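You operate a simulated robot arm through the tools that you are given. There is no shell and no other tool.

You run a simulated robot arm. Do the job below in one go: nothing can be reset, and whatever is moved stays where it is left.

## Task
Shut the red knob on the bar, then vent the empty flasks on red P5 and blue P2.
Fine: both valves go back to SHUT; the frozen flask stays shut off under vacuum; all three stay hanging.

It is judged by the outcome, as a careful person would: the job done as asked, and still so three seconds after it is handed in. It fails if anything else is knocked over, pushed out of place, dropped, spilled or broken.

## Robot
A 6-joint arm with a two-finger gripper, fixed in place. Base frame: the origin is on the floor under the middle of its stand, x ahead of it, y to its left, z up; the work surface is at about z = 0.86. Lengths are in m, angles in degrees, forces in N, time in s.
It reaches about 1.417 m from its shoulder. Its first joint turns from -166.0 to 166.0 degrees. Payload 3.43 kg.
The tool frame sits at the grasp point between the pads (the TCP): z along the fingers, y along the line on which they close. The tips reach 0.02 m beyond it. The gripper opens to 0.19 m; its body begins 0.248 m behind the TCP.
Orientation is that of the tool frame in the base frame, as a unit quaternion [x, y, z, w]. With the fingers straight down and closing along the base's y, the tool's x points along the base's -x, its y along +y and its z along -z.

## Interface
- The arm moves only by the tool send_rows. Its argument "deltas" is a list that holds one entry, the list of rows, each a list of 7 numbers: the shift along the tool's x, y, z in units of 30 mm (1.0 is 30 mm), then the turn, a rotation vector about the tool's x, y, z in units of 6 degrees (1.0 is 6 degrees), then the opening in per cent of the stroke, from 0 (shut) to 100 (fully open). In form: [[[dx, dy, dz, rx, ry, rz, grip], ...]]. A call has 1 to 20 rows; each row shifts and turns the commanded pose from where the row before left it, along the tool's axes as they then stand. A call with a number of a shift or a turn outside -1 to 1 is refused whole. Rows are played at 5 a second. More than 0.05 m and 8.6 degrees between two rows, or a gripper value outside its range, and nothing of the call is played. A pose out of reach is approached as far as the arm can. The call stops where the force on the tool passes 60 N (or 10 N more than at its start, if that is more) or the arm is blocked; 0.2 s more then pass. The fingers move at their own pace (about 0.153 m/s each) and stop on an object; they squeeze with about 21 N. The grip force told is the motor's: it shows also when the fingers shut on nothing. Time passes only in rows, and 0.2 s behind the last, so rows that do not move let the fingers close. The reply holds the time, the measured pose of the TCP, the force on the tool along the base axes, the opening and the grip force, in the units named above and with some noise, with the torque about the TCP (base axes, N m) and any sound that the robot's microphone picked up, and new pictures: "show" is both (left out), scene, wrist or none.
- Cameras (640 x 400 px; columns grow to the right, rows downward): "scene" is fixed at [0.0546, 0.4984, 1.7343]; the picture's right is [-0.56, -0.83, 0.00], its down [-0.32, 0.22, -0.92] and it looks along [0.76, -0.51, -0.39] (base axes); focal length 333 px, centre (320, 200). "wrist" rides on the gripper at [0.07, -0.008, -0.288] in the tool frame; the picture's right is [0.12, 0.99, 0.00], its down [-0.96, 0.11, -0.25] and it looks along [-0.25, 0.03, 0.97] (tool axes); focal length 261 px, centre (320, 200). There is no depth. A picture from a camera that has moved, and an enlarged one, comes with that camera's place and axes in the base frame and with its lens. The place of the scene camera against the robot may be out by one fixed shift of up to 0.012 m in any direction.
- lift_body(by): moves the trunk up (or, below 0, down) by that many m; the arm rides with it, the base frame stays. It gives what a move gives, with no picture.
- zoom(camera, box): a new picture of the part [left, top, right, bottom] of that camera's present view, enlarged. No time passes.
- close_job(): hands the job in; it is judged then, once.

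Nothing tells you positions but the pictures and the camera data. Unless the task says otherwise, let go and move clear before handing in.

The tools are called after ">>>" as name(argument=value, ...) on one line, values as JSON. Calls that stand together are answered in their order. send_rows: Moves the arm, as the interface text tells. Its arguments: {"type":"object","properties":{"deltas":{"type":"array","items":{"type":"array","items":{"type":"array","items":{"type":"number"}}}},"show":{"type":"string","enum":["both","scene","wrist","none"]}},"required":["deltas"]} The other tools are called the same way: lift_body (by) moves the trunk up or down; zoom (camera, box) takes an enlarged picture of a part of a camera's view; close_job () hands the job in.

At the start:

```text
time_s: 0.0
eef_pos: [0.6019, -0.2983, 1.4394]
tcp_rot: [-0.001, 1.0, -0.001, 0.0]
ft_force: [0.2, 0.2, 0.3]
torque: [0.0, 0.02, -0.01]
gripper_width: 0.1901
finger_force: 0.0
trunk travel left (down, up): [-0.35, 0.09]
```

scene: 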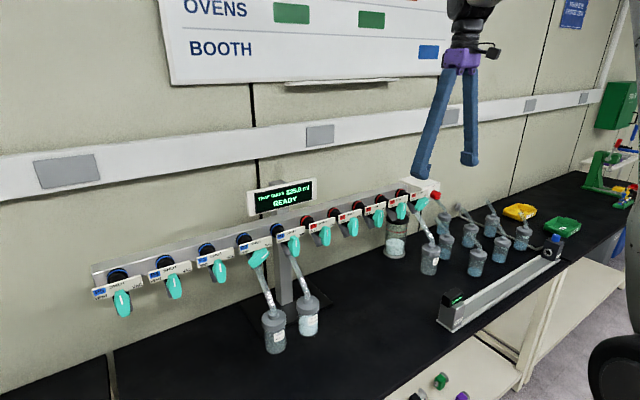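
wrist: 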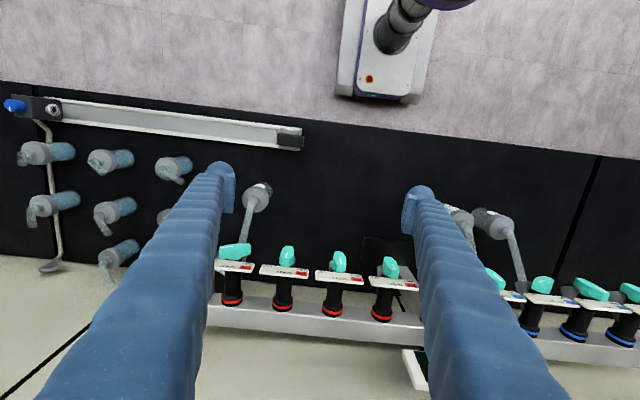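

I see a vacuum manifold bar with blue and red valves carrying teal knobs, and three flasks hanging from it. I'll zoom in to read the labels and the knob orientations before I move anything.

>>> zoom(camera="scene", box=[80, 230, 240, 330])

>>> zoom(camera="scene", box=[220, 170, 340, 245])

>>> zoom(camera="scene", box=[220, 210, 348, 290])

>>> zoom(camera="scene", box=[290, 170, 450, 270])

>>> zoom(camera="scene", box=[230, 240, 358, 360])

>>> zoom(camera="wrist", box=[200, 170, 440, 340])

>>> zoom(camera="wrist", box=[440, 190, 640, 360])

```text
4.00 times, centred on (160, 280) of scene
camera zoom: at [0.0546, 0.4984, 1.7343], right [-0.56, -0.83, 0.0], down [-0.32, 0.22, -0.92], along [0.76, -0.51, -0.39], focal length 1332 px, centre (960, -120)
```

zoom: 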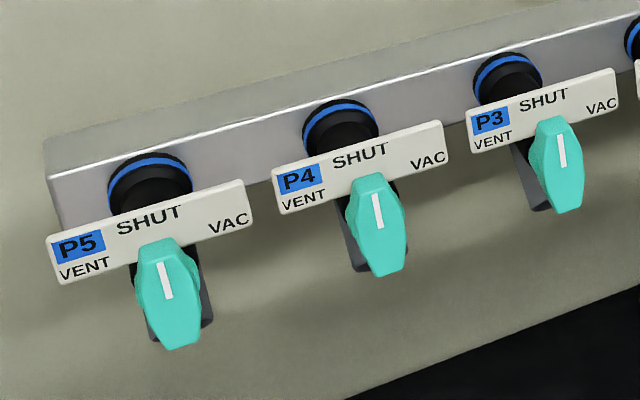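

```text
5.33 times, centred on (280, 208) of scene
camera zoom: at [0.0546, 0.4984, 1.7343], right [-0.56, -0.83, 0.0], down [-0.32, 0.22, -0.92], along [0.76, -0.51, -0.39], focal length 1776 px, centre (533, 160)
```

zoom: 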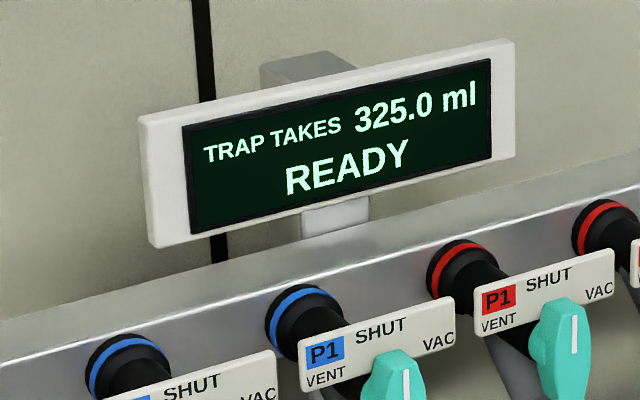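

```text
5.00 times, centred on (284, 250) of scene
camera zoom: at [0.0546, 0.4984, 1.7343], right [-0.56, -0.83, 0.0], down [-0.32, 0.22, -0.92], along [0.76, -0.51, -0.39], focal length 1665 px, centre (500, -50)
```

zoom: 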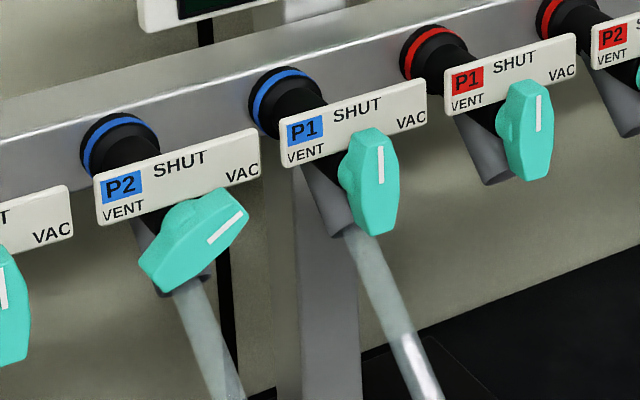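

```text
4.00 times, centred on (370, 220) of scene
camera zoom: at [0.0546, 0.4984, 1.7343], right [-0.56, -0.83, 0.0], down [-0.32, 0.22, -0.92], along [0.76, -0.51, -0.39], focal length 1332 px, centre (120, 120)
```

zoom: 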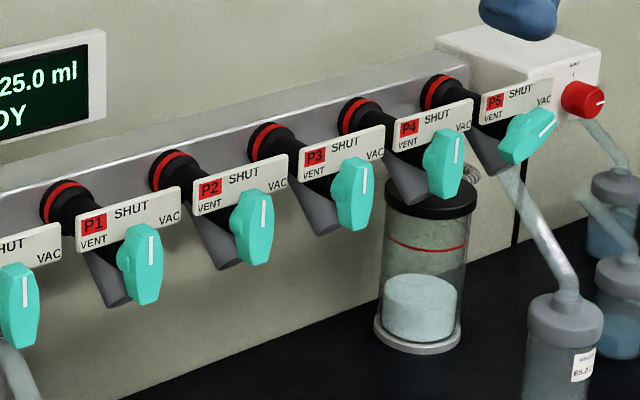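

```text
3.33 times, centred on (294, 300) of scene
camera zoom: at [0.0546, 0.4984, 1.7343], right [-0.56, -0.83, 0.0], down [-0.32, 0.22, -0.92], along [0.76, -0.51, -0.39], focal length 1110 px, centre (407, -133)
```

zoom: 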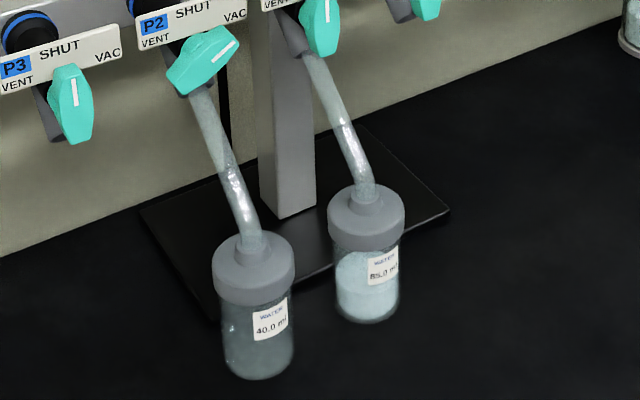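

```text
2.35 times, centred on (320, 255) of wrist
camera zoom: at [0.5307, -0.3067, 1.7271], right [-0.12, 0.99, 0.0], down [0.96, 0.11, 0.25], along [0.25, 0.03, -0.97], focal length 613 px, centre (320, 71)
```

zoom: 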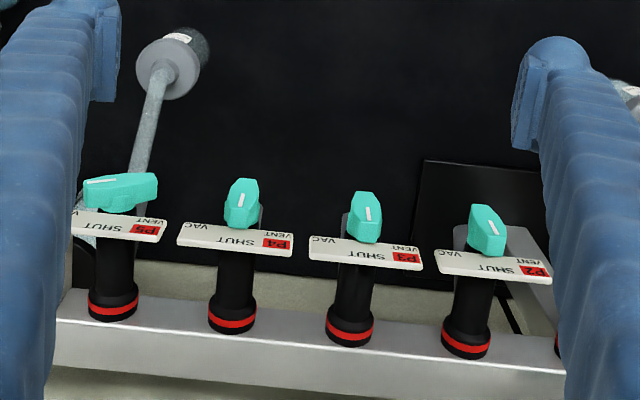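

```text
2.35 times, centred on (540, 275) of wrist
camera zoom: at [0.5307, -0.3067, 1.7271], right [-0.12, 0.99, 0.0], down [0.96, 0.11, 0.25], along [0.25, 0.03, -0.97], focal length 613 px, centre (-198, 24)
```

zoom: 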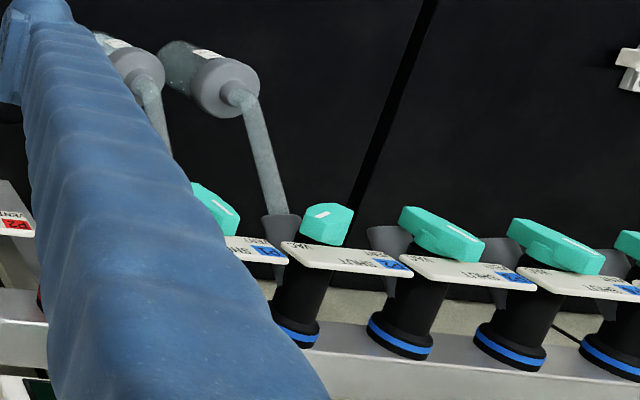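

The manifold has red P1–P5 and blue P1–P5 valves. A separate red knob sits on a box at the bar's far end, and there is a blue-knobbed rail on the bench, so I'll look closer at those.

>>> zoom(camera="scene", box=[388, 170, 468, 220])

>>> zoom(camera="scene", box=[400, 180, 580, 290])

>>> zoom(camera="scene", box=[430, 220, 590, 340])

>>> zoom(camera="wrist", box=[0, 80, 320, 290])

>>> zoom(camera="scene", box=[560, 70, 640, 230])

>>> zoom(camera="scene", box=[380, 340, 540, 400])

```text
8.00 times, centred on (428, 195) of scene
camera zoom: at [0.0546, 0.4984, 1.7343], right [-0.56, -0.83, 0.0], down [-0.32, 0.22, -0.92], along [0.76, -0.51, -0.39], focal length 2664 px, centre (-544, 240)
```

zoom: 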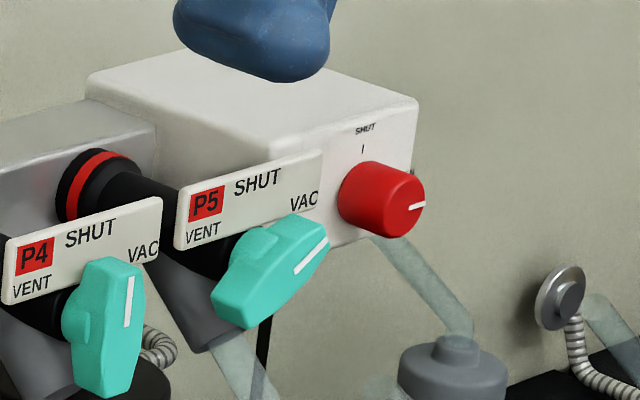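

```text
3.56 times, centred on (490, 235) of scene
camera zoom: at [0.0546, 0.4984, 1.7343], right [-0.56, -0.83, 0.0], down [-0.32, 0.22, -0.92], along [0.76, -0.51, -0.39], focal length 1184 px, centre (-284, 76)
```

zoom: 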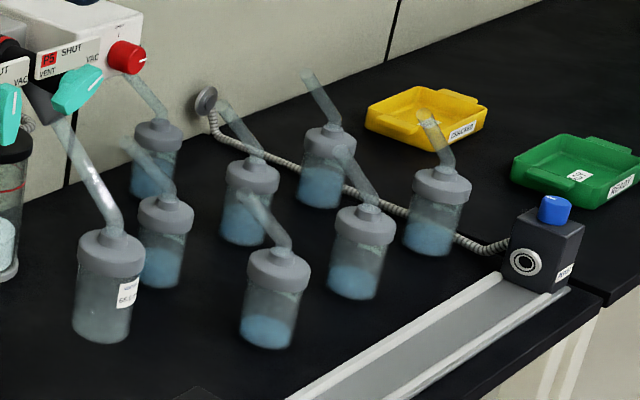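

```text
3.33 times, centred on (510, 280) of scene
camera zoom: at [0.0546, 0.4984, 1.7343], right [-0.56, -0.83, 0.0], down [-0.32, 0.22, -0.92], along [0.76, -0.51, -0.39], focal length 1110 px, centre (-313, -67)
```

zoom: 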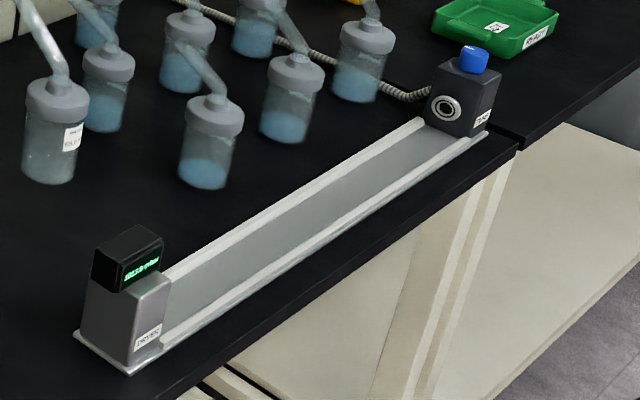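

```text
1.90 times, centred on (160, 185) of wrist
camera zoom: at [0.5307, -0.3067, 1.7271], right [-0.12, 0.99, 0.0], down [0.96, 0.11, 0.25], along [0.25, 0.03, -0.97], focal length 496 px, centre (625, 229)
```

zoom: 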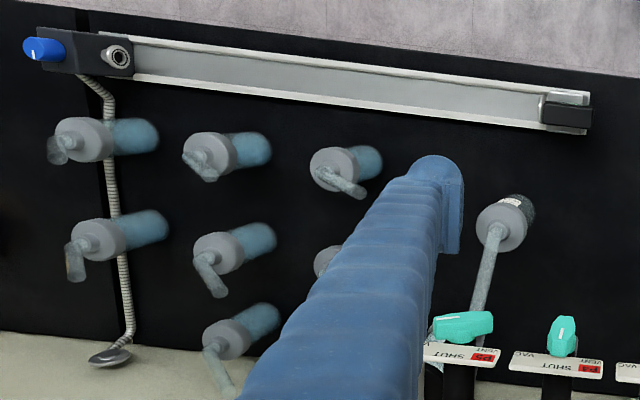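

```text
2.50 times, centred on (600, 150) of scene
camera zoom: at [0.0546, 0.4984, 1.7343], right [-0.56, -0.83, 0.0], down [-0.32, 0.22, -0.92], along [0.76, -0.51, -0.39], focal length 832 px, centre (-380, 325)
```

zoom: 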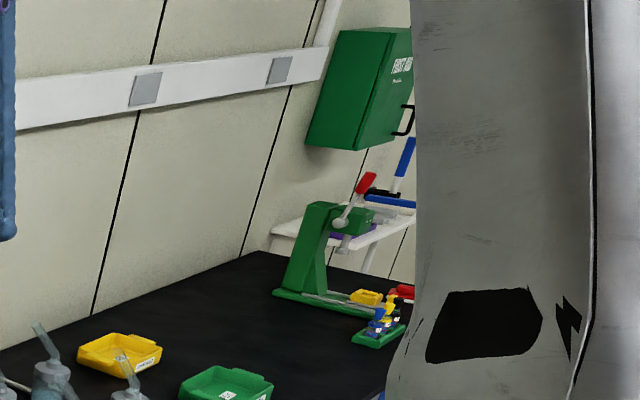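

```text
4.00 times, centred on (460, 370) of scene
camera zoom: at [0.0546, 0.4984, 1.7343], right [-0.56, -0.83, 0.0], down [-0.32, 0.22, -0.92], along [0.76, -0.51, -0.39], focal length 1332 px, centre (-240, -480)
```

zoom: 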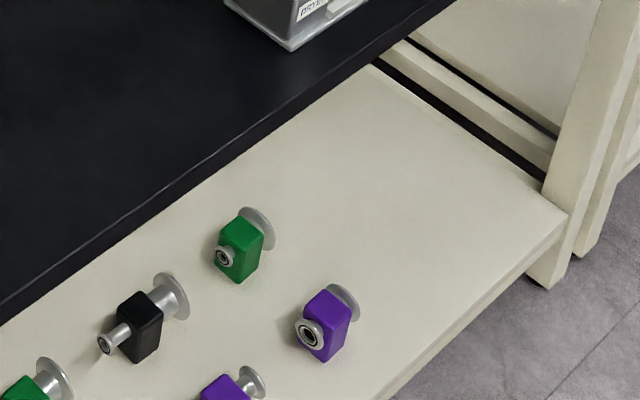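

The red knob is on the white box at the red end of the bar, with its mark about 80° clockwise of the SHUT tick. Red P5 and blue P2 are at VAC, and blue P1 holds the frozen flask at SHUT. I'll read the displays, then move the arm back so it faces the bar.

>>> zoom(camera="scene", box=[440, 285, 480, 310])

>>> zoom(camera="scene", box=[410, 240, 450, 280])

>>> zoom(camera="scene", box=[545, 225, 585, 265])

```text
16.00 times, centred on (460, 298) of scene
camera zoom: at [0.0546, 0.4984, 1.7343], right [-0.56, -0.83, 0.0], down [-0.32, 0.22, -0.92], along [0.76, -0.51, -0.39], focal length 5327 px, centre (-1920, -1360)
```

zoom: 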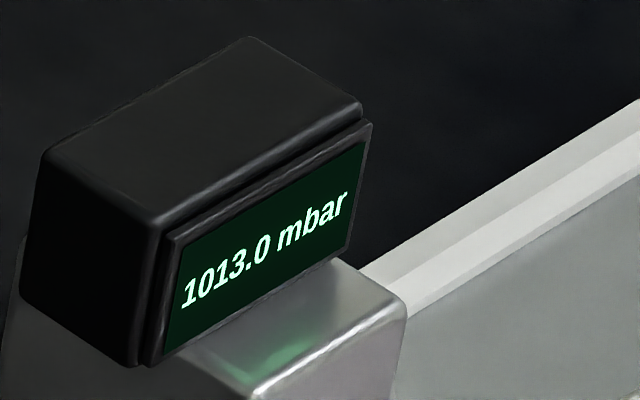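

```text
10.00 times, centred on (430, 260) of scene
camera zoom: at [0.0546, 0.4984, 1.7343], right [-0.56, -0.83, 0.0], down [-0.32, 0.22, -0.92], along [0.76, -0.51, -0.39], focal length 3330 px, centre (-780, -400)
```

zoom: 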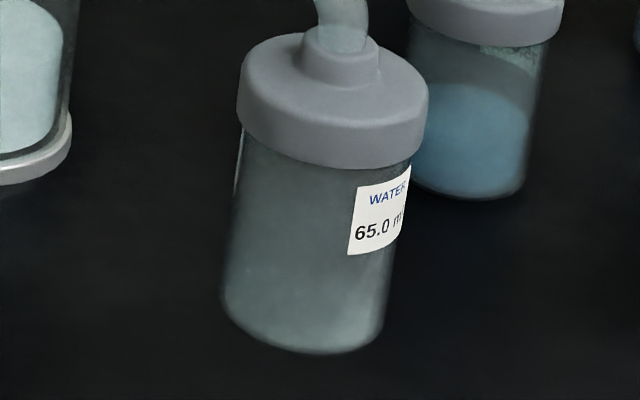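

```text
10.00 times, centred on (565, 245) of scene
camera zoom: at [0.0546, 0.4984, 1.7343], right [-0.56, -0.83, 0.0], down [-0.32, 0.22, -0.92], along [0.76, -0.51, -0.39], focal length 3330 px, centre (-2130, -250)
```

zoom: 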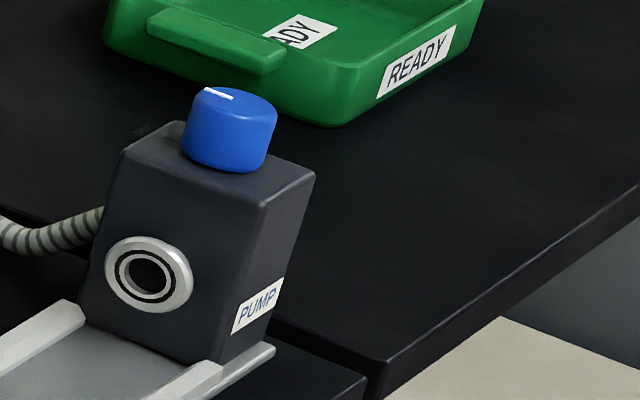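

The line display reads 1013 mbar (dryer rail). The trap display is steady. I'll turn the gripper to point forward (+x) while it is still clear above the bench and well in front of the bar.

>>> send_rows(deltas=[[[0, 0, 0, 0, -1, 0, 60], [0, 0, 0, 0, -1, 0, 60], [0, 0, 0, 0, -1, 0, 60], [0, 0, 0, 0, -1, 0, 60], [0, 0, 0, 0, -1, 0, 60], [0, 0, 0, 0, -1, 0, 60], [0, 0, 0, 0, -1, 0, 60], [0, 0, 0, 0, -1, 0, 60]]], show="both")

```text
time_s: 1.8
eef_pos: [0.6003, -0.2985, 1.4399]
tcp_rot: [0.001, 0.914, -0.001, 0.407]
ft_force: [0.6, -0.1, -0.7]
torque: [-0.02, -0.01, -0.03]
gripper_width: 0.114
finger_force: 0.1
trunk travel left (down, up): [-0.35, 0.09]
camera wrist: at [0.339, -0.3066, 1.5796], right [-0.08, 0.99, -0.09], down [0.46, 0.11, 0.88], along [0.88, 0.03, -0.47], focal length 261 px, centre (320, 200)
```

scene: 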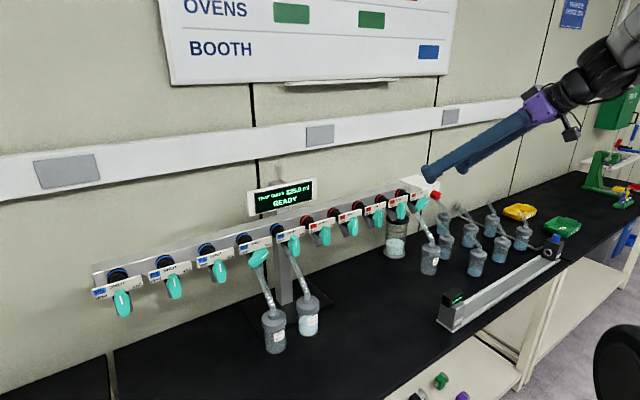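
wrist: 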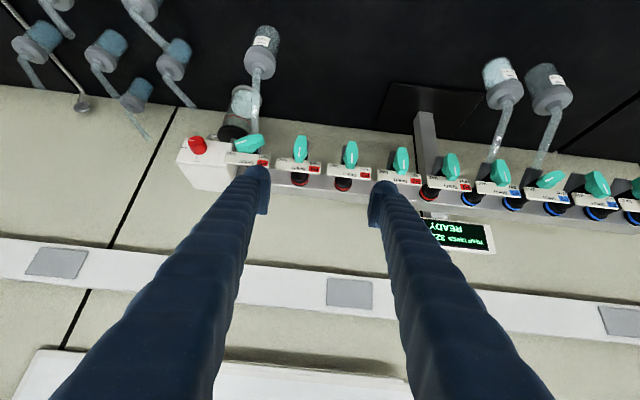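

>>> zoom(camera="wrist", box=[160, 110, 288, 190])

>>> zoom(camera="scene", box=[410, 80, 600, 200])

```text
5.00 times, centred on (224, 150) of wrist
camera zoom: at [0.339, -0.3066, 1.5796], right [-0.08, 0.99, -0.09], down [0.46, 0.11, 0.88], along [0.88, 0.03, -0.47], focal length 1303 px, centre (800, 450)
```

zoom: 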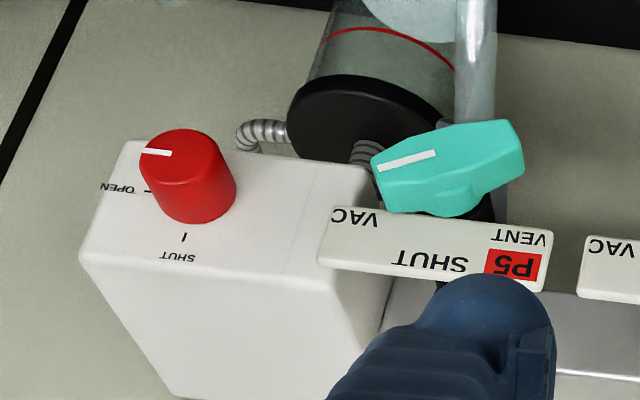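

```text
3.33 times, centred on (505, 140) of scene
camera zoom: at [0.0546, 0.4984, 1.7343], right [-0.56, -0.83, 0.0], down [-0.32, 0.22, -0.92], along [0.76, -0.51, -0.39], focal length 1110 px, centre (-297, 400)
```

zoom: 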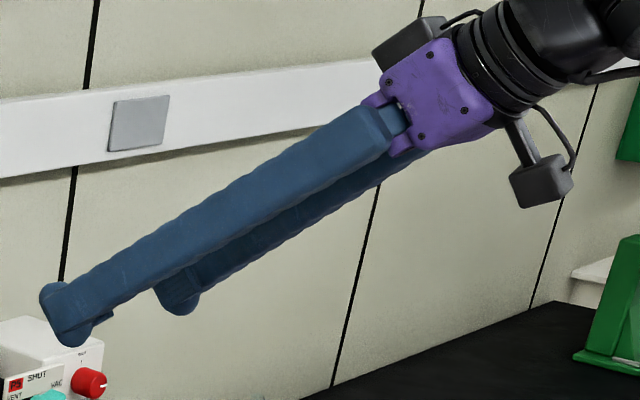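

The red knob is at about (0.80, −0.565, 1.235), marked OPEN now, with SHUT at the top, 90° counter-clockwise. I'll finish turning forward and come in front of it at a safe standoff.

>>> send_rows(deltas=[[[0, -1, 0, 0, -1, 0, 60], [0, -1, 0, 0, -1, 0, 60], [0, -1, 0, 0, -1, 0, 60], [0, -1, 0, 0, -1, 0, 60], [0, -1, 0, 0, -1, 0, 60], [0, -1, 0, 0, -1, 0, 60], [0, -1, 0, 0, -1, 0, 60], [0, -1, 0, 0, 0, 0, 60], [0, -0.9, 0, 0, 0, 0, 60], [1, 0, 0, 0, 0, 0, 60], [1, 0, 0, 0, 0, 0, 60], [1, 0, 0, 0, 0, 0, 60], [1, 0, 0, 0, 0, 0, 60]]], show="both")

```text
time_s: 4.6
eef_pos: [0.6017, -0.5661, 1.3191]
tcp_rot: [0.0, 0.707, 0.0, 0.707]
ft_force: [-0.5, 0.6, 0.3]
torque: [0.03, -0.04, 0.05]
gripper_width: 0.1137
finger_force: 0.1
trunk travel left (down, up): [-0.35, 0.09]
camera wrist: at [0.3127, -0.5742, 1.2488], right [0.0, 0.99, -0.12], down [-0.25, 0.12, 0.96], along [0.97, 0.03, 0.25], focal length 261 px, centre (320, 200)
```

scene: 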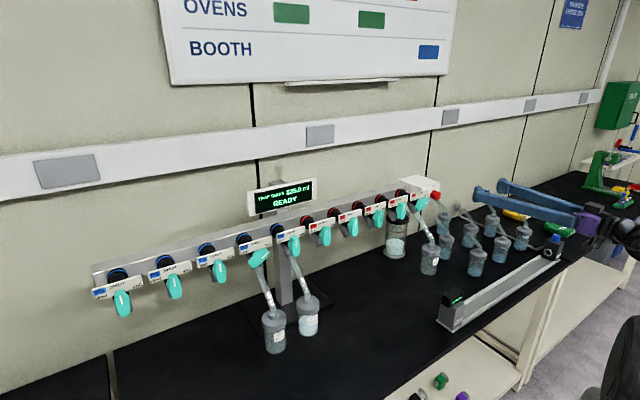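
wrist: 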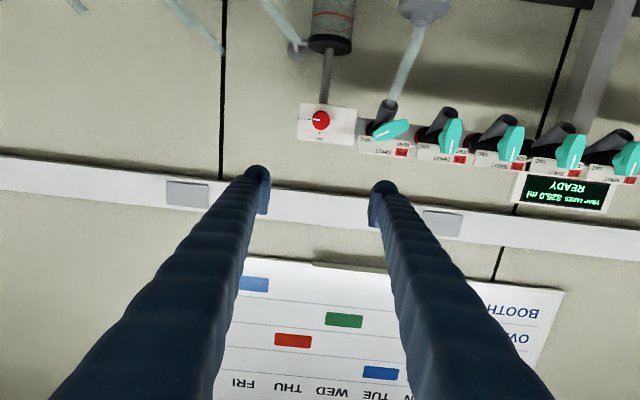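

>>> zoom(camera="wrist", box=[285, 85, 425, 172])

>>> zoom(camera="wrist", box=[296, 96, 344, 126])

>>> zoom(camera="wrist", box=[400, 90, 640, 220])

```text
4.57 times, centred on (355, 128) of wrist
camera zoom: at [0.3127, -0.5742, 1.2488], right [0.0, 0.99, -0.12], down [-0.25, 0.12, 0.96], along [0.97, 0.03, 0.25], focal length 1192 px, centre (160, 527)
```

zoom: 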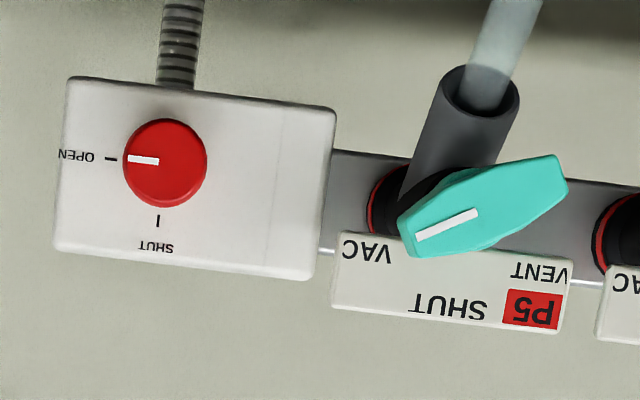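

```text
13.33 times, centred on (320, 111) of wrist
camera zoom: at [0.3127, -0.5742, 1.2488], right [0.0, 0.99, -0.12], down [-0.25, 0.12, 0.96], along [0.97, 0.03, 0.25], focal length 3475 px, centre (320, 1387)
```

zoom: 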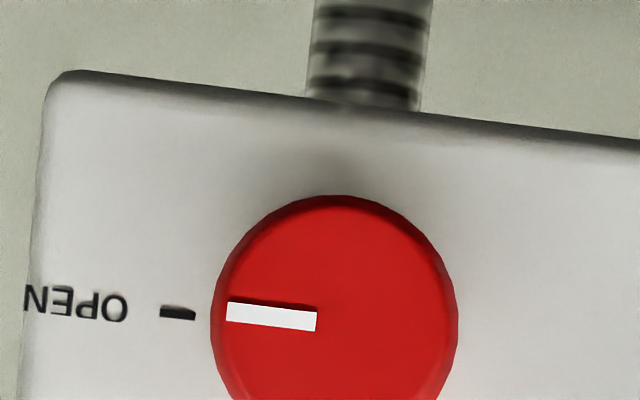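

```text
2.67 times, centred on (520, 155) of wrist
camera zoom: at [0.3127, -0.5742, 1.2488], right [0.0, 0.99, -0.12], down [-0.25, 0.12, 0.96], along [0.97, 0.03, 0.25], focal length 695 px, centre (-213, 320)
```

zoom: 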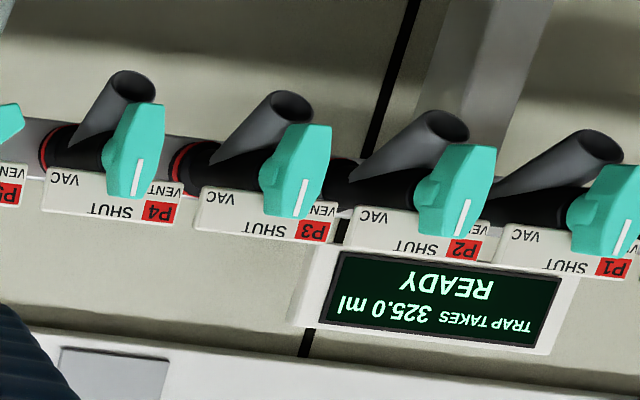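

The red knob face is at about (0.80, −0.575, 1.228). I'll line up on its axis, narrow the gripper, and roll +60° so that a −90° roll will carry the mark from OPEN to SHUT.

>>> send_rows(deltas=[[[1, -0.1, 0, 0, 0, 0, 32], [1, -0.1, 0, 0, 0, 0, 32], [1, -0.1, 0, 0, 0, 0, 32], [0.03, 0, 0, 0, 0, 0, 32], [0, 0, 0, 0, 0, 0, 32]]], show="both")

```text
time_s: 5.8
eef_pos: [0.6031, -0.5758, 1.2308]
tcp_rot: [0.001, 0.708, 0.003, 0.706]
ft_force: [-1.1, -0.2, -0.1]
torque: [-0.01, 0.0, -0.02]
gripper_width: 0.0606
finger_force: 0.1
trunk travel left (down, up): [-0.35, 0.09]
camera wrist: at [0.3138, -0.5854, 1.1607], right [0.0, 0.99, -0.11], down [-0.24, 0.11, 0.96], along [0.97, 0.03, 0.24], focal length 261 px, centre (320, 200)
```

scene: 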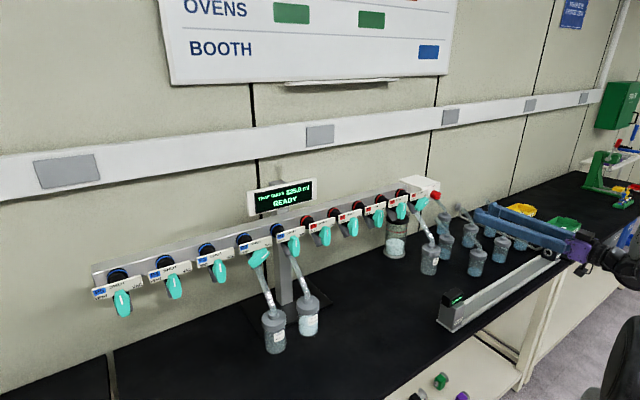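
wrist: 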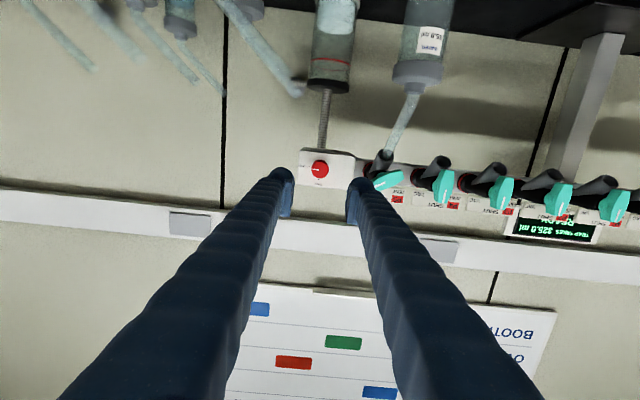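

>>> zoom(camera="wrist", box=[290, 140, 410, 215])

>>> zoom(camera="scene", box=[420, 170, 600, 280])

```text
5.33 times, centred on (350, 178) of wrist
camera zoom: at [0.3138, -0.5854, 1.1607], right [0.0, 0.99, -0.11], down [-0.24, 0.11, 0.96], along [0.97, 0.03, 0.24], focal length 1390 px, centre (160, 320)
```

zoom: 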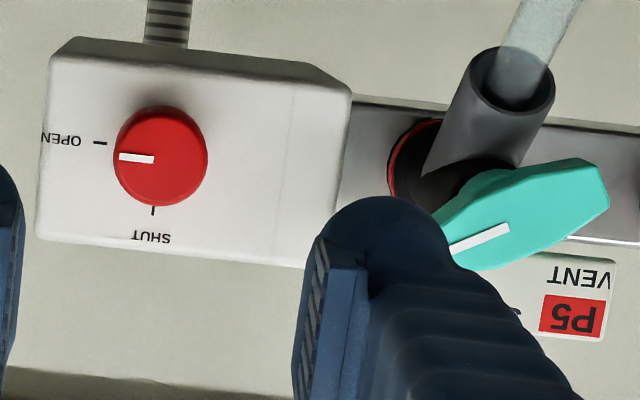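

```text
3.56 times, centred on (510, 225) of scene
camera zoom: at [0.0546, 0.4984, 1.7343], right [-0.56, -0.83, 0.0], down [-0.32, 0.22, -0.92], along [0.76, -0.51, -0.39], focal length 1184 px, centre (-356, 111)
```

zoom: 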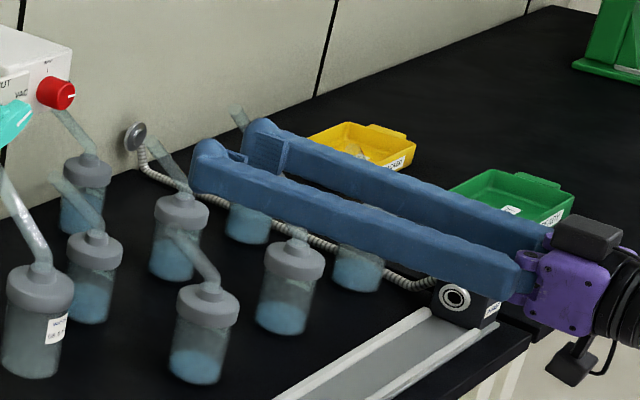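

Aligned: the knob face is at x≈0.80, y≈−0.576, z≈1.228. Next is the +60° roll, then an approach to about 4 cm short of it.

>>> send_rows(deltas=[[[0, 0, 0, 0, 0, 1, 32], [0, 0, 0, 0, 0, 1, 32], [0, 0, 0, 0, 0, 1, 32], [0, 0, 0, 0, 0, 1, 32], [0, 0, 0, 0, 0, 1, 32], [0, 0, 0, 0, 0, 1, 32], [0, 0, 0, 0, 0, 1, 32], [0, 0, 0, 0, 0, 1, 32], [0, 0, 0, 0, 0, 1, 32], [0, 0, 0, 0, 0, 1, 32], [0, 0, 1, 0, 0, 0, 32], [0, 0, 1, 0, 0, 0, 32], [0, 0, 1, 0, 0, 0, 32], [0, 0, 1, 0, 0, 0, 32], [0, 0, 0, 0, 0, 0, 32]]], show="both")

```text
time_s: 9.0
eef_pos: [0.7212, -0.5764, 1.2298]
tcp_rot: [0.354, 0.612, 0.352, 0.613]
ft_force: [0.3, -1.0, 0.1]
torque: [0.0, 0.04, 0.01]
gripper_width: 0.0608
finger_force: 0.1
trunk travel left (down, up): [-0.35, 0.09]
camera wrist: at [0.4322, -0.5192, 1.1882], right [0.0, 0.6, 0.8], down [-0.25, -0.78, 0.58], along [0.97, -0.2, 0.15], focal length 261 px, centre (320, 200)
```

scene: 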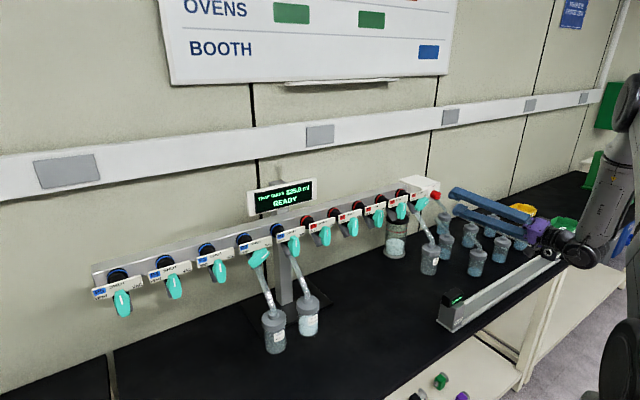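
wrist: 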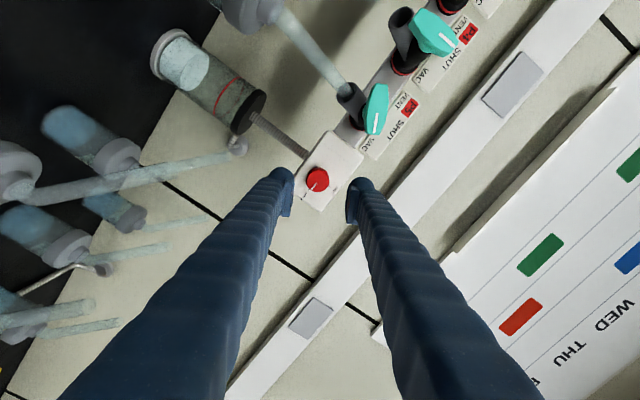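

>>> zoom(camera="wrist", box=[272, 130, 392, 205])

>>> zoom(camera="scene", box=[400, 170, 500, 232])

```text
5.33 times, centred on (332, 168) of wrist
camera zoom: at [0.4322, -0.5192, 1.1882], right [0.0, 0.6, 0.8], down [-0.25, -0.78, 0.58], along [0.97, -0.2, 0.15], focal length 1390 px, centre (256, 373)
```

zoom: 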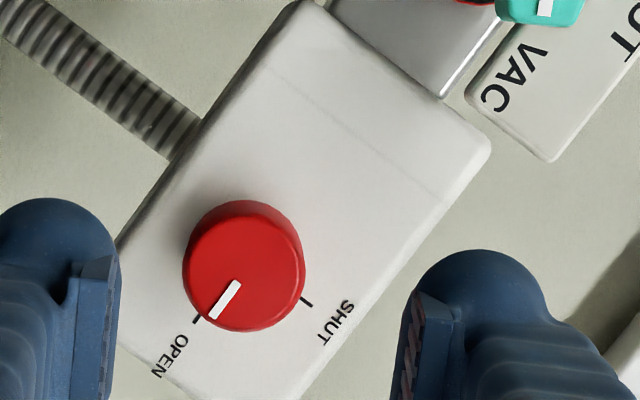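

```text
6.40 times, centred on (450, 201) of scene
camera zoom: at [0.0546, 0.4984, 1.7343], right [-0.56, -0.83, 0.0], down [-0.32, 0.22, -0.92], along [0.76, -0.51, -0.39], focal length 2131 px, centre (-512, 194)
```

zoom: 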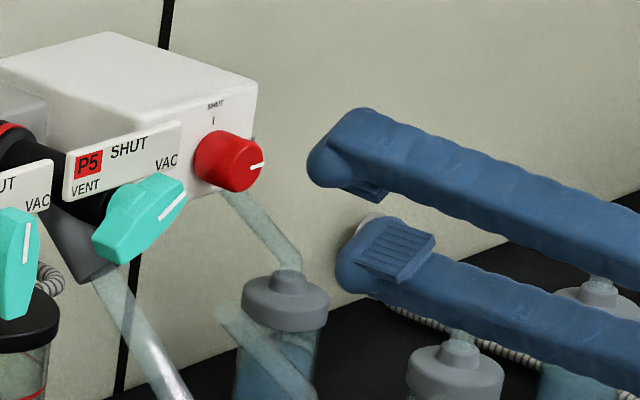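

The knob sits a few mm below the gripper axis. I'll correct that while advancing until the tips are just short of the knob.

>>> send_rows(deltas=[[[0.05, -0.1, 0.5, 0, 0, 0, 32], [0, 0, 0.5, 0, 0, 0, 32], [0, 0, 0.5, 0, 0, 0, 32], [0, 0, 0, 0, 0, 0, 32], [0, 0, 0, 0, 0, 0, 32]]], show="both")

>>> zoom(camera="wrist", box=[262, 130, 382, 205])

>>> zoom(camera="scene", box=[400, 170, 500, 232])

```text
time_s: 10.2
eef_pos: [0.7669, -0.5763, 1.2261]
tcp_rot: [0.353, 0.613, 0.354, 0.612]
ft_force: [-0.2, -0.3, 0.4]
torque: [-0.01, 0.0, -0.01]
gripper_width: 0.061
finger_force: 0.0
trunk travel left (down, up): [-0.35, 0.09]
camera wrist: at [0.4781, -0.5188, 1.184], right [0.0, 0.6, 0.8], down [-0.25, -0.78, 0.58], along [0.97, -0.2, 0.15], focal length 261 px, centre (320, 200)
```

scene: 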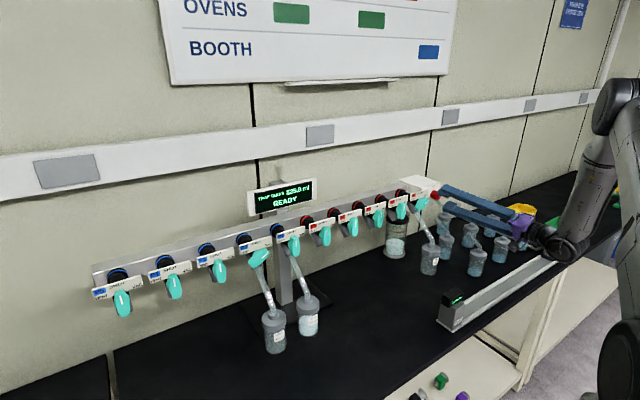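
wrist: 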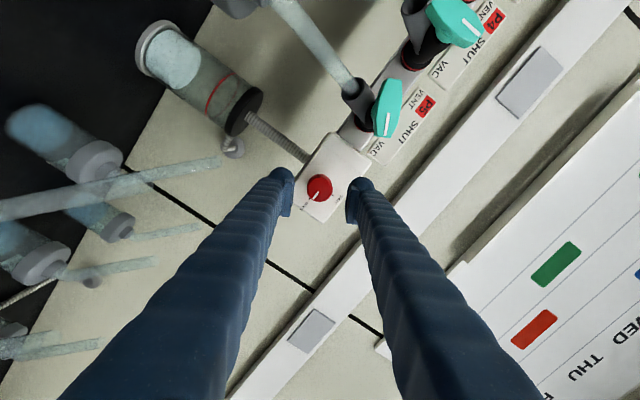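

```text
5.33 times, centred on (322, 168) of wrist
camera zoom: at [0.4781, -0.5188, 1.184], right [0.0, 0.6, 0.8], down [-0.25, -0.78, 0.58], along [0.97, -0.2, 0.15], focal length 1390 px, centre (309, 373)
```

zoom: 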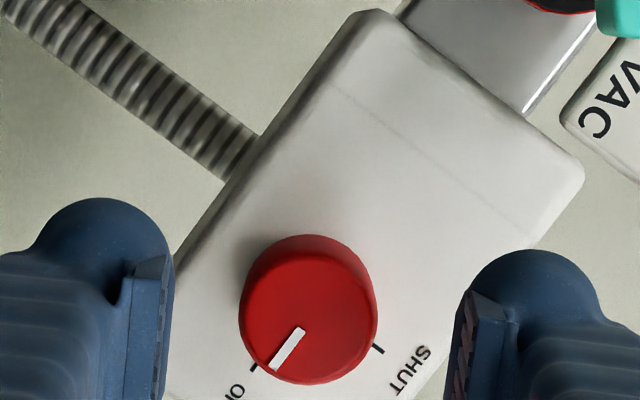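

```text
6.40 times, centred on (450, 201) of scene
camera zoom: at [0.0546, 0.4984, 1.7343], right [-0.56, -0.83, 0.0], down [-0.32, 0.22, -0.92], along [0.76, -0.51, -0.39], focal length 2131 px, centre (-512, 194)
```

zoom: 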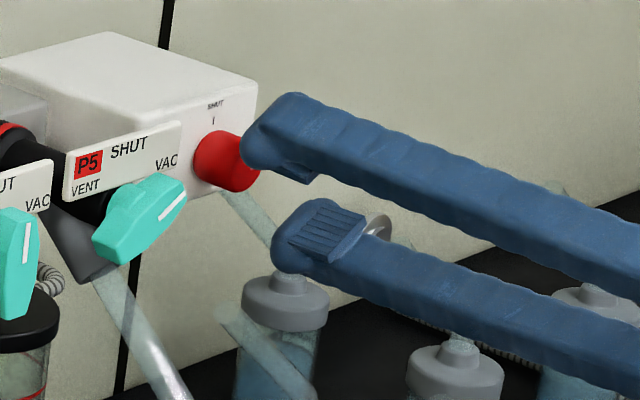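

Now centred within about 1 mm. I'll advance about 33 mm over the knob with the fingers open, staying short of the box face.

>>> send_rows(deltas=[[[0, 0, 0.4, 0, 0, 0, 32], [0, 0, 0.4, 0, 0, 0, 32], [0, 0, 0.3, 0, 0, 0, 32], [0, 0, 0, 0, 0, 0, 32], [0, 0, 0, 0, 0, 0, 32]]], show="both")

>>> zoom(camera="wrist", box=[262, 145, 382, 220])

>>> zoom(camera="scene", box=[400, 170, 500, 232])

```text
time_s: 11.4
eef_pos: [0.8002, -0.5757, 1.2267]
tcp_rot: [0.352, 0.613, 0.354, 0.612]
ft_force: [0.8, 0.0, -0.4]
torque: [0.0, 0.0, 0.0]
gripper_width: 0.0608
finger_force: 0.1
trunk travel left (down, up): [-0.35, 0.09]
camera wrist: at [0.5118, -0.5187, 1.1842], right [0.0, 0.6, 0.8], down [-0.25, -0.78, 0.58], along [0.97, -0.2, 0.15], focal length 261 px, centre (320, 200)
```

scene: 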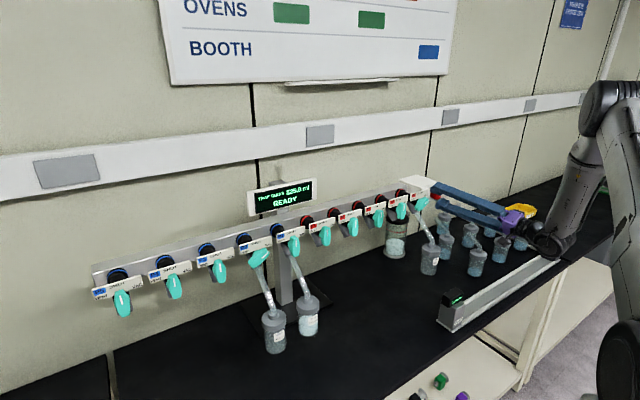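
wrist: 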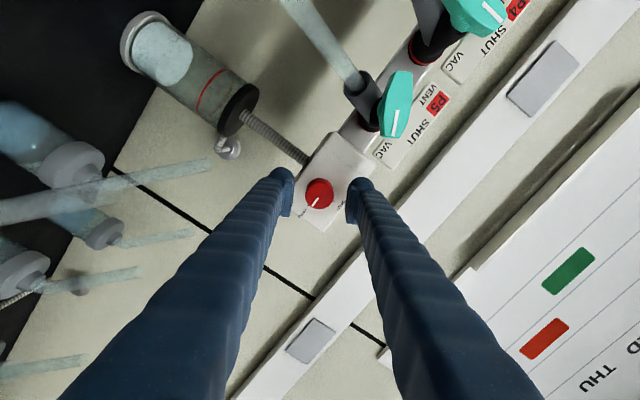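

```text
5.33 times, centred on (322, 182) of wrist
camera zoom: at [0.5118, -0.5187, 1.1842], right [0.0, 0.6, 0.8], down [-0.25, -0.78, 0.58], along [0.97, -0.2, 0.15], focal length 1390 px, centre (309, 293)
```

zoom: 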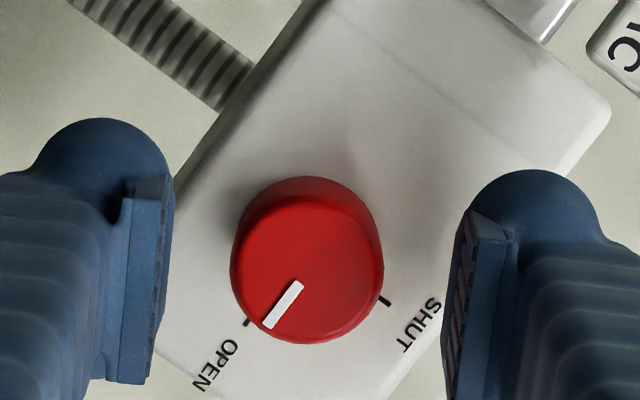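

```text
6.40 times, centred on (450, 201) of scene
camera zoom: at [0.0546, 0.4984, 1.7343], right [-0.56, -0.83, 0.0], down [-0.32, 0.22, -0.92], along [0.76, -0.51, -0.39], focal length 2131 px, centre (-512, 194)
```

zoom: 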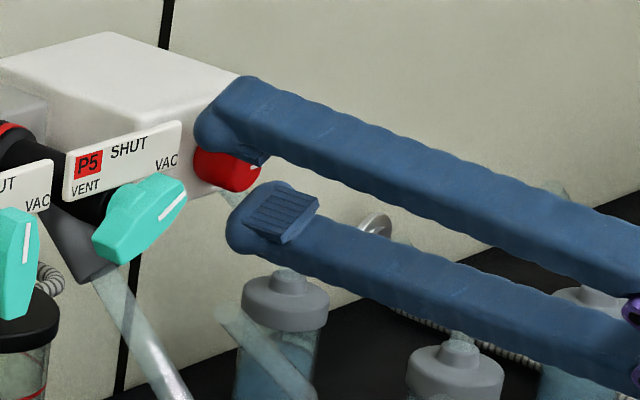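

No contact force and the knob is between the pads. I'll close the gripper on the knob now.

>>> send_rows(deltas=[[[0, 0, 0, 0, 0, 0, 24], [0, 0, 0, 0, 0, 0, 18], [0, 0, 0, 0, 0, 0, 10], [0, 0, 0, 0, 0, 0, 5], [0, 0, 0, 0, 0, 0, 5]]], show="both")

>>> zoom(camera="wrist", box=[262, 145, 382, 220])

>>> zoom(camera="scene", box=[400, 170, 500, 232])

```text
time_s: 12.6
eef_pos: [0.8, -0.5755, 1.2261]
tcp_rot: [0.354, 0.613, 0.353, 0.612]
ft_force: [-0.2, -1.5, -3.6]
torque: [-0.07, 0.02, -0.04]
gripper_width: 0.0326
finger_force: 45.3
trunk travel left (down, up): [-0.35, 0.09]
camera wrist: at [0.5118, -0.5189, 1.1839], right [0.0, 0.6, 0.8], down [-0.25, -0.78, 0.58], along [0.97, -0.2, 0.15], focal length 261 px, centre (320, 200)
```

scene: 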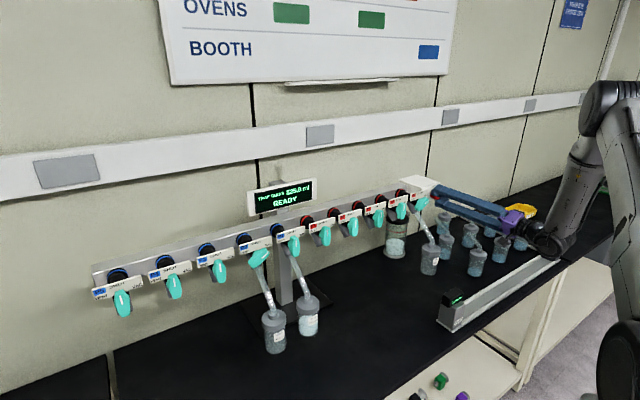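
wrist: 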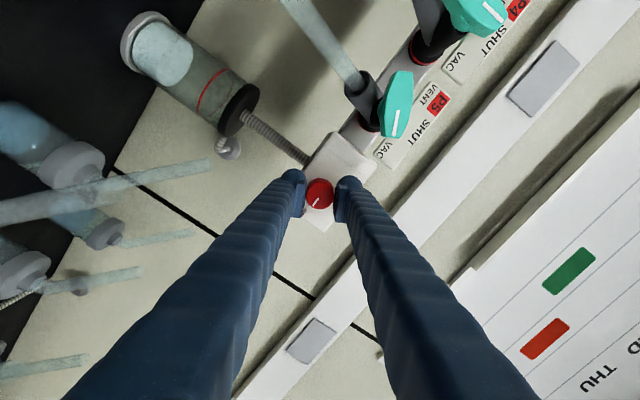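

```text
5.33 times, centred on (322, 182) of wrist
camera zoom: at [0.5118, -0.5189, 1.1839], right [0.0, 0.6, 0.8], down [-0.25, -0.78, 0.58], along [0.97, -0.2, 0.15], focal length 1390 px, centre (309, 293)
```

zoom: 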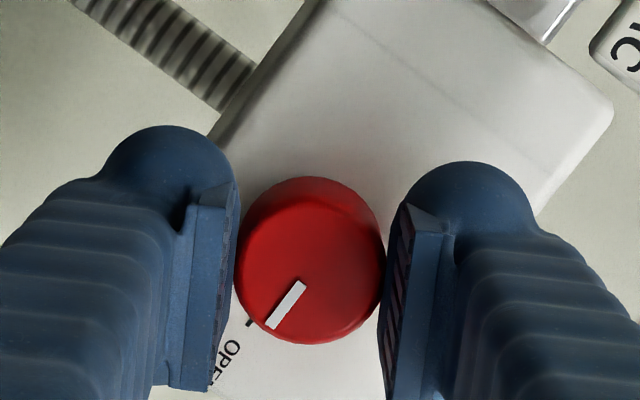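

```text
6.40 times, centred on (450, 201) of scene
camera zoom: at [0.0546, 0.4984, 1.7343], right [-0.56, -0.83, 0.0], down [-0.32, 0.22, -0.92], along [0.76, -0.51, -0.39], focal length 2131 px, centre (-512, 194)
```

zoom: 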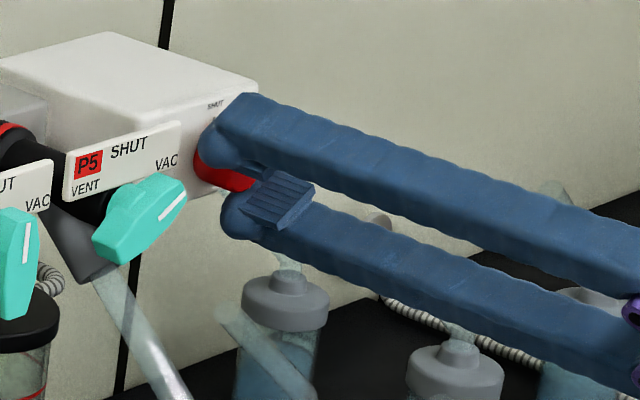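

The knob is gripped (32.6 mm) with little side load. I'll turn counter-clockwise in stages, starting with 30°.

>>> send_rows(deltas=[[[0, 0, 0, 0, 0, -1, 5], [0, 0, 0, 0, 0, -1, 5], [0, 0, 0, 0, 0, -1, 5], [0, 0, 0, 0, 0, -1, 5], [0, 0, 0, 0, 0, -1, 5]]], show="wrist")

>>> zoom(camera="wrist", box=[262, 145, 382, 220])

```text
time_s: 13.8
eef_pos: [0.8, -0.5756, 1.2255]
tcp_rot: [0.183, 0.683, 0.182, 0.683]
ft_force: [7.2, -6.4, 2.7]
torque: [0.01, -0.06, -0.07]
gripper_width: 0.0323
finger_force: 45.1
trunk travel left (down, up): [-0.35, 0.09]
camera wrist: at [0.5118, -0.5477, 1.161], right [0.0, 0.92, 0.39], down [-0.25, -0.38, 0.89], along [0.97, -0.1, 0.23], focal length 261 px, centre (320, 200)
```

wrist: 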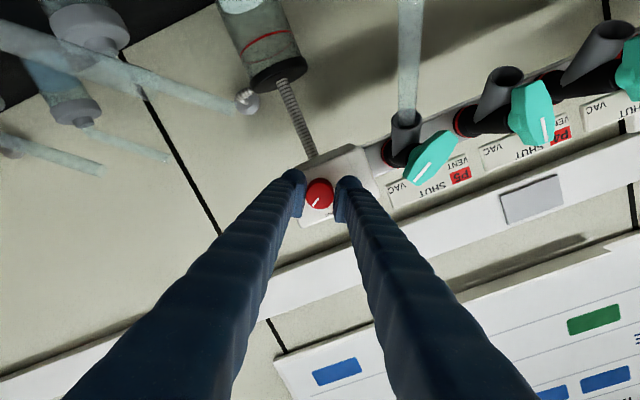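

```text
5.33 times, centred on (322, 182) of wrist
camera zoom: at [0.5118, -0.5477, 1.161], right [0.0, 0.92, 0.39], down [-0.25, -0.38, 0.89], along [0.97, -0.1, 0.23], focal length 1390 px, centre (309, 293)
```

zoom: 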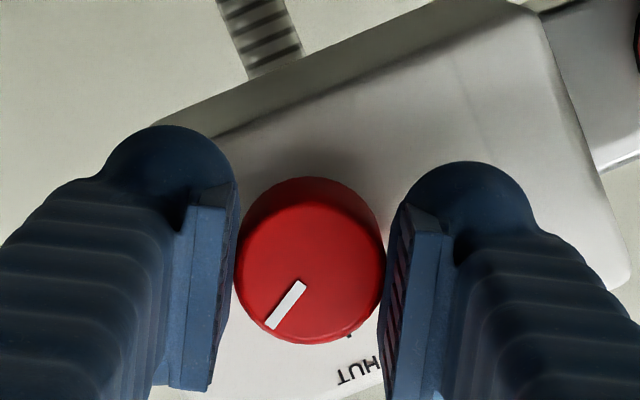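

The mark is turning together with the gripper. I'll continue with the remaining 60°.

>>> send_rows(deltas=[[[0, 0, 0, 0, 0, -1, 5], [0, 0, 0, 0, 0, -1, 5], [0, 0, 0, 0, 0, -1, 5], [0, 0, 0, 0, 0, -1, 5], [0, 0, 0, 0, 0, -1, 5], [0, 0, 0, 0, 0, -1, 5], [0, 0, 0, 0, 0, -1, 5], [0, 0, 0, 0, 0, -1, 5]]], show="wrist")

>>> zoom(camera="wrist", box=[262, 145, 382, 220])

```text
time_s: 15.4
eef_pos: [0.8026, -0.5755, 1.2274]
tcp_rot: [-0.069, 0.71, -0.042, 0.699]
ft_force: [-26.0, 17.4, 7.6]
torque: [0.03, -0.85, 0.47]
gripper_width: 0.0329
finger_force: 45.1
out of reach, approached as far as the arm can: row 7
trunk travel left (down, up): [-0.35, 0.09]
stopped in row 7: the force on the tool passed its limit at 80 N (the readings are from after the stop); the commanded pose is now the measured one
camera wrist: at [0.5137, -0.6052, 1.1643], right [-0.04, 0.96, -0.27], down [-0.24, 0.26, 0.94], along [0.97, 0.1, 0.22], focal length 261 px, centre (320, 200)
```

wrist: 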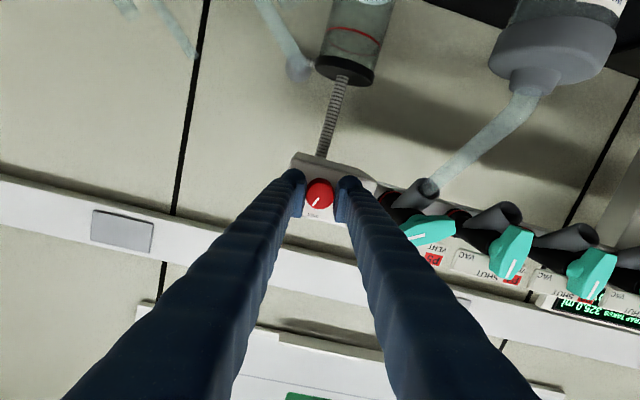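

```text
5.33 times, centred on (322, 182) of wrist
camera zoom: at [0.5137, -0.6052, 1.1643], right [-0.04, 0.96, -0.27], down [-0.24, 0.26, 0.94], along [0.97, 0.1, 0.22], focal length 1390 px, centre (309, 293)
```

zoom: 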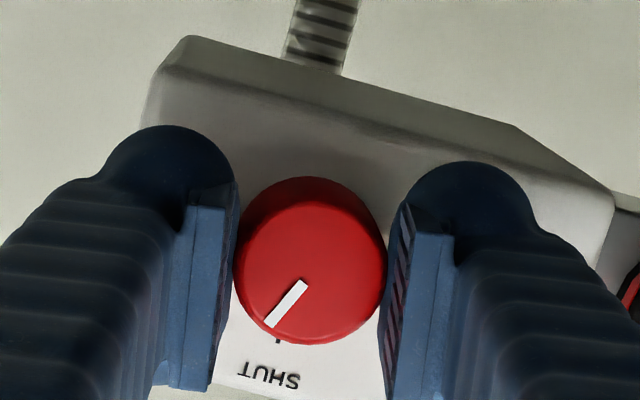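

The knob has about 20° to go, but the wrist roll hit its limit near −9°, so I stopped there. I'll let go, back-roll, and take a fresh grip.

>>> send_rows(deltas=[[[0, 0, 0, 0, 0, 0, 32], [0, 0, 0, 0, 0, 0, 32], [0, 0, 0, 0, 0, 0, 32]]], show="wrist")

>>> zoom(camera="wrist", box=[262, 145, 382, 220])

```text
time_s: 16.2
eef_pos: [0.8058, -0.5788, 1.2244]
tcp_rot: [-0.067, 0.712, -0.044, 0.698]
ft_force: [0.7, 0.3, 0.0]
torque: [0.02, 0.02, 0.02]
gripper_width: 0.0607
finger_force: 0.1
trunk travel left (down, up): [-0.35, 0.09]
camera wrist: at [0.5169, -0.6077, 1.1621], right [-0.04, 0.96, -0.27], down [-0.23, 0.26, 0.94], along [0.97, 0.1, 0.22], focal length 261 px, centre (320, 200)
```

wrist: 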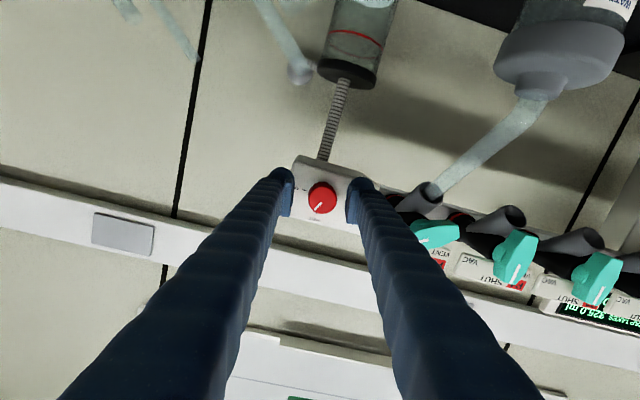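

```text
5.33 times, centred on (322, 182) of wrist
camera zoom: at [0.5169, -0.6077, 1.1621], right [-0.04, 0.96, -0.27], down [-0.23, 0.26, 0.94], along [0.97, 0.1, 0.22], focal length 1390 px, centre (309, 293)
```

zoom: 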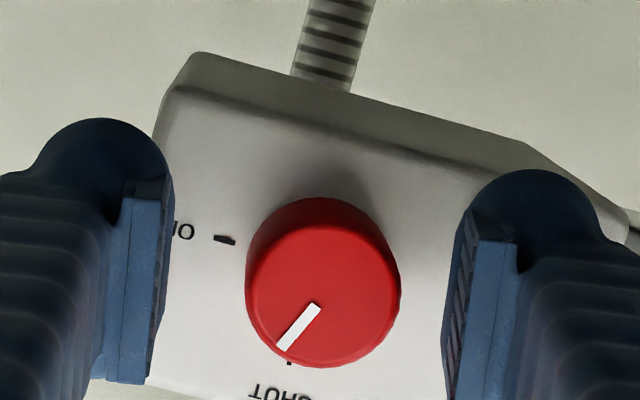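

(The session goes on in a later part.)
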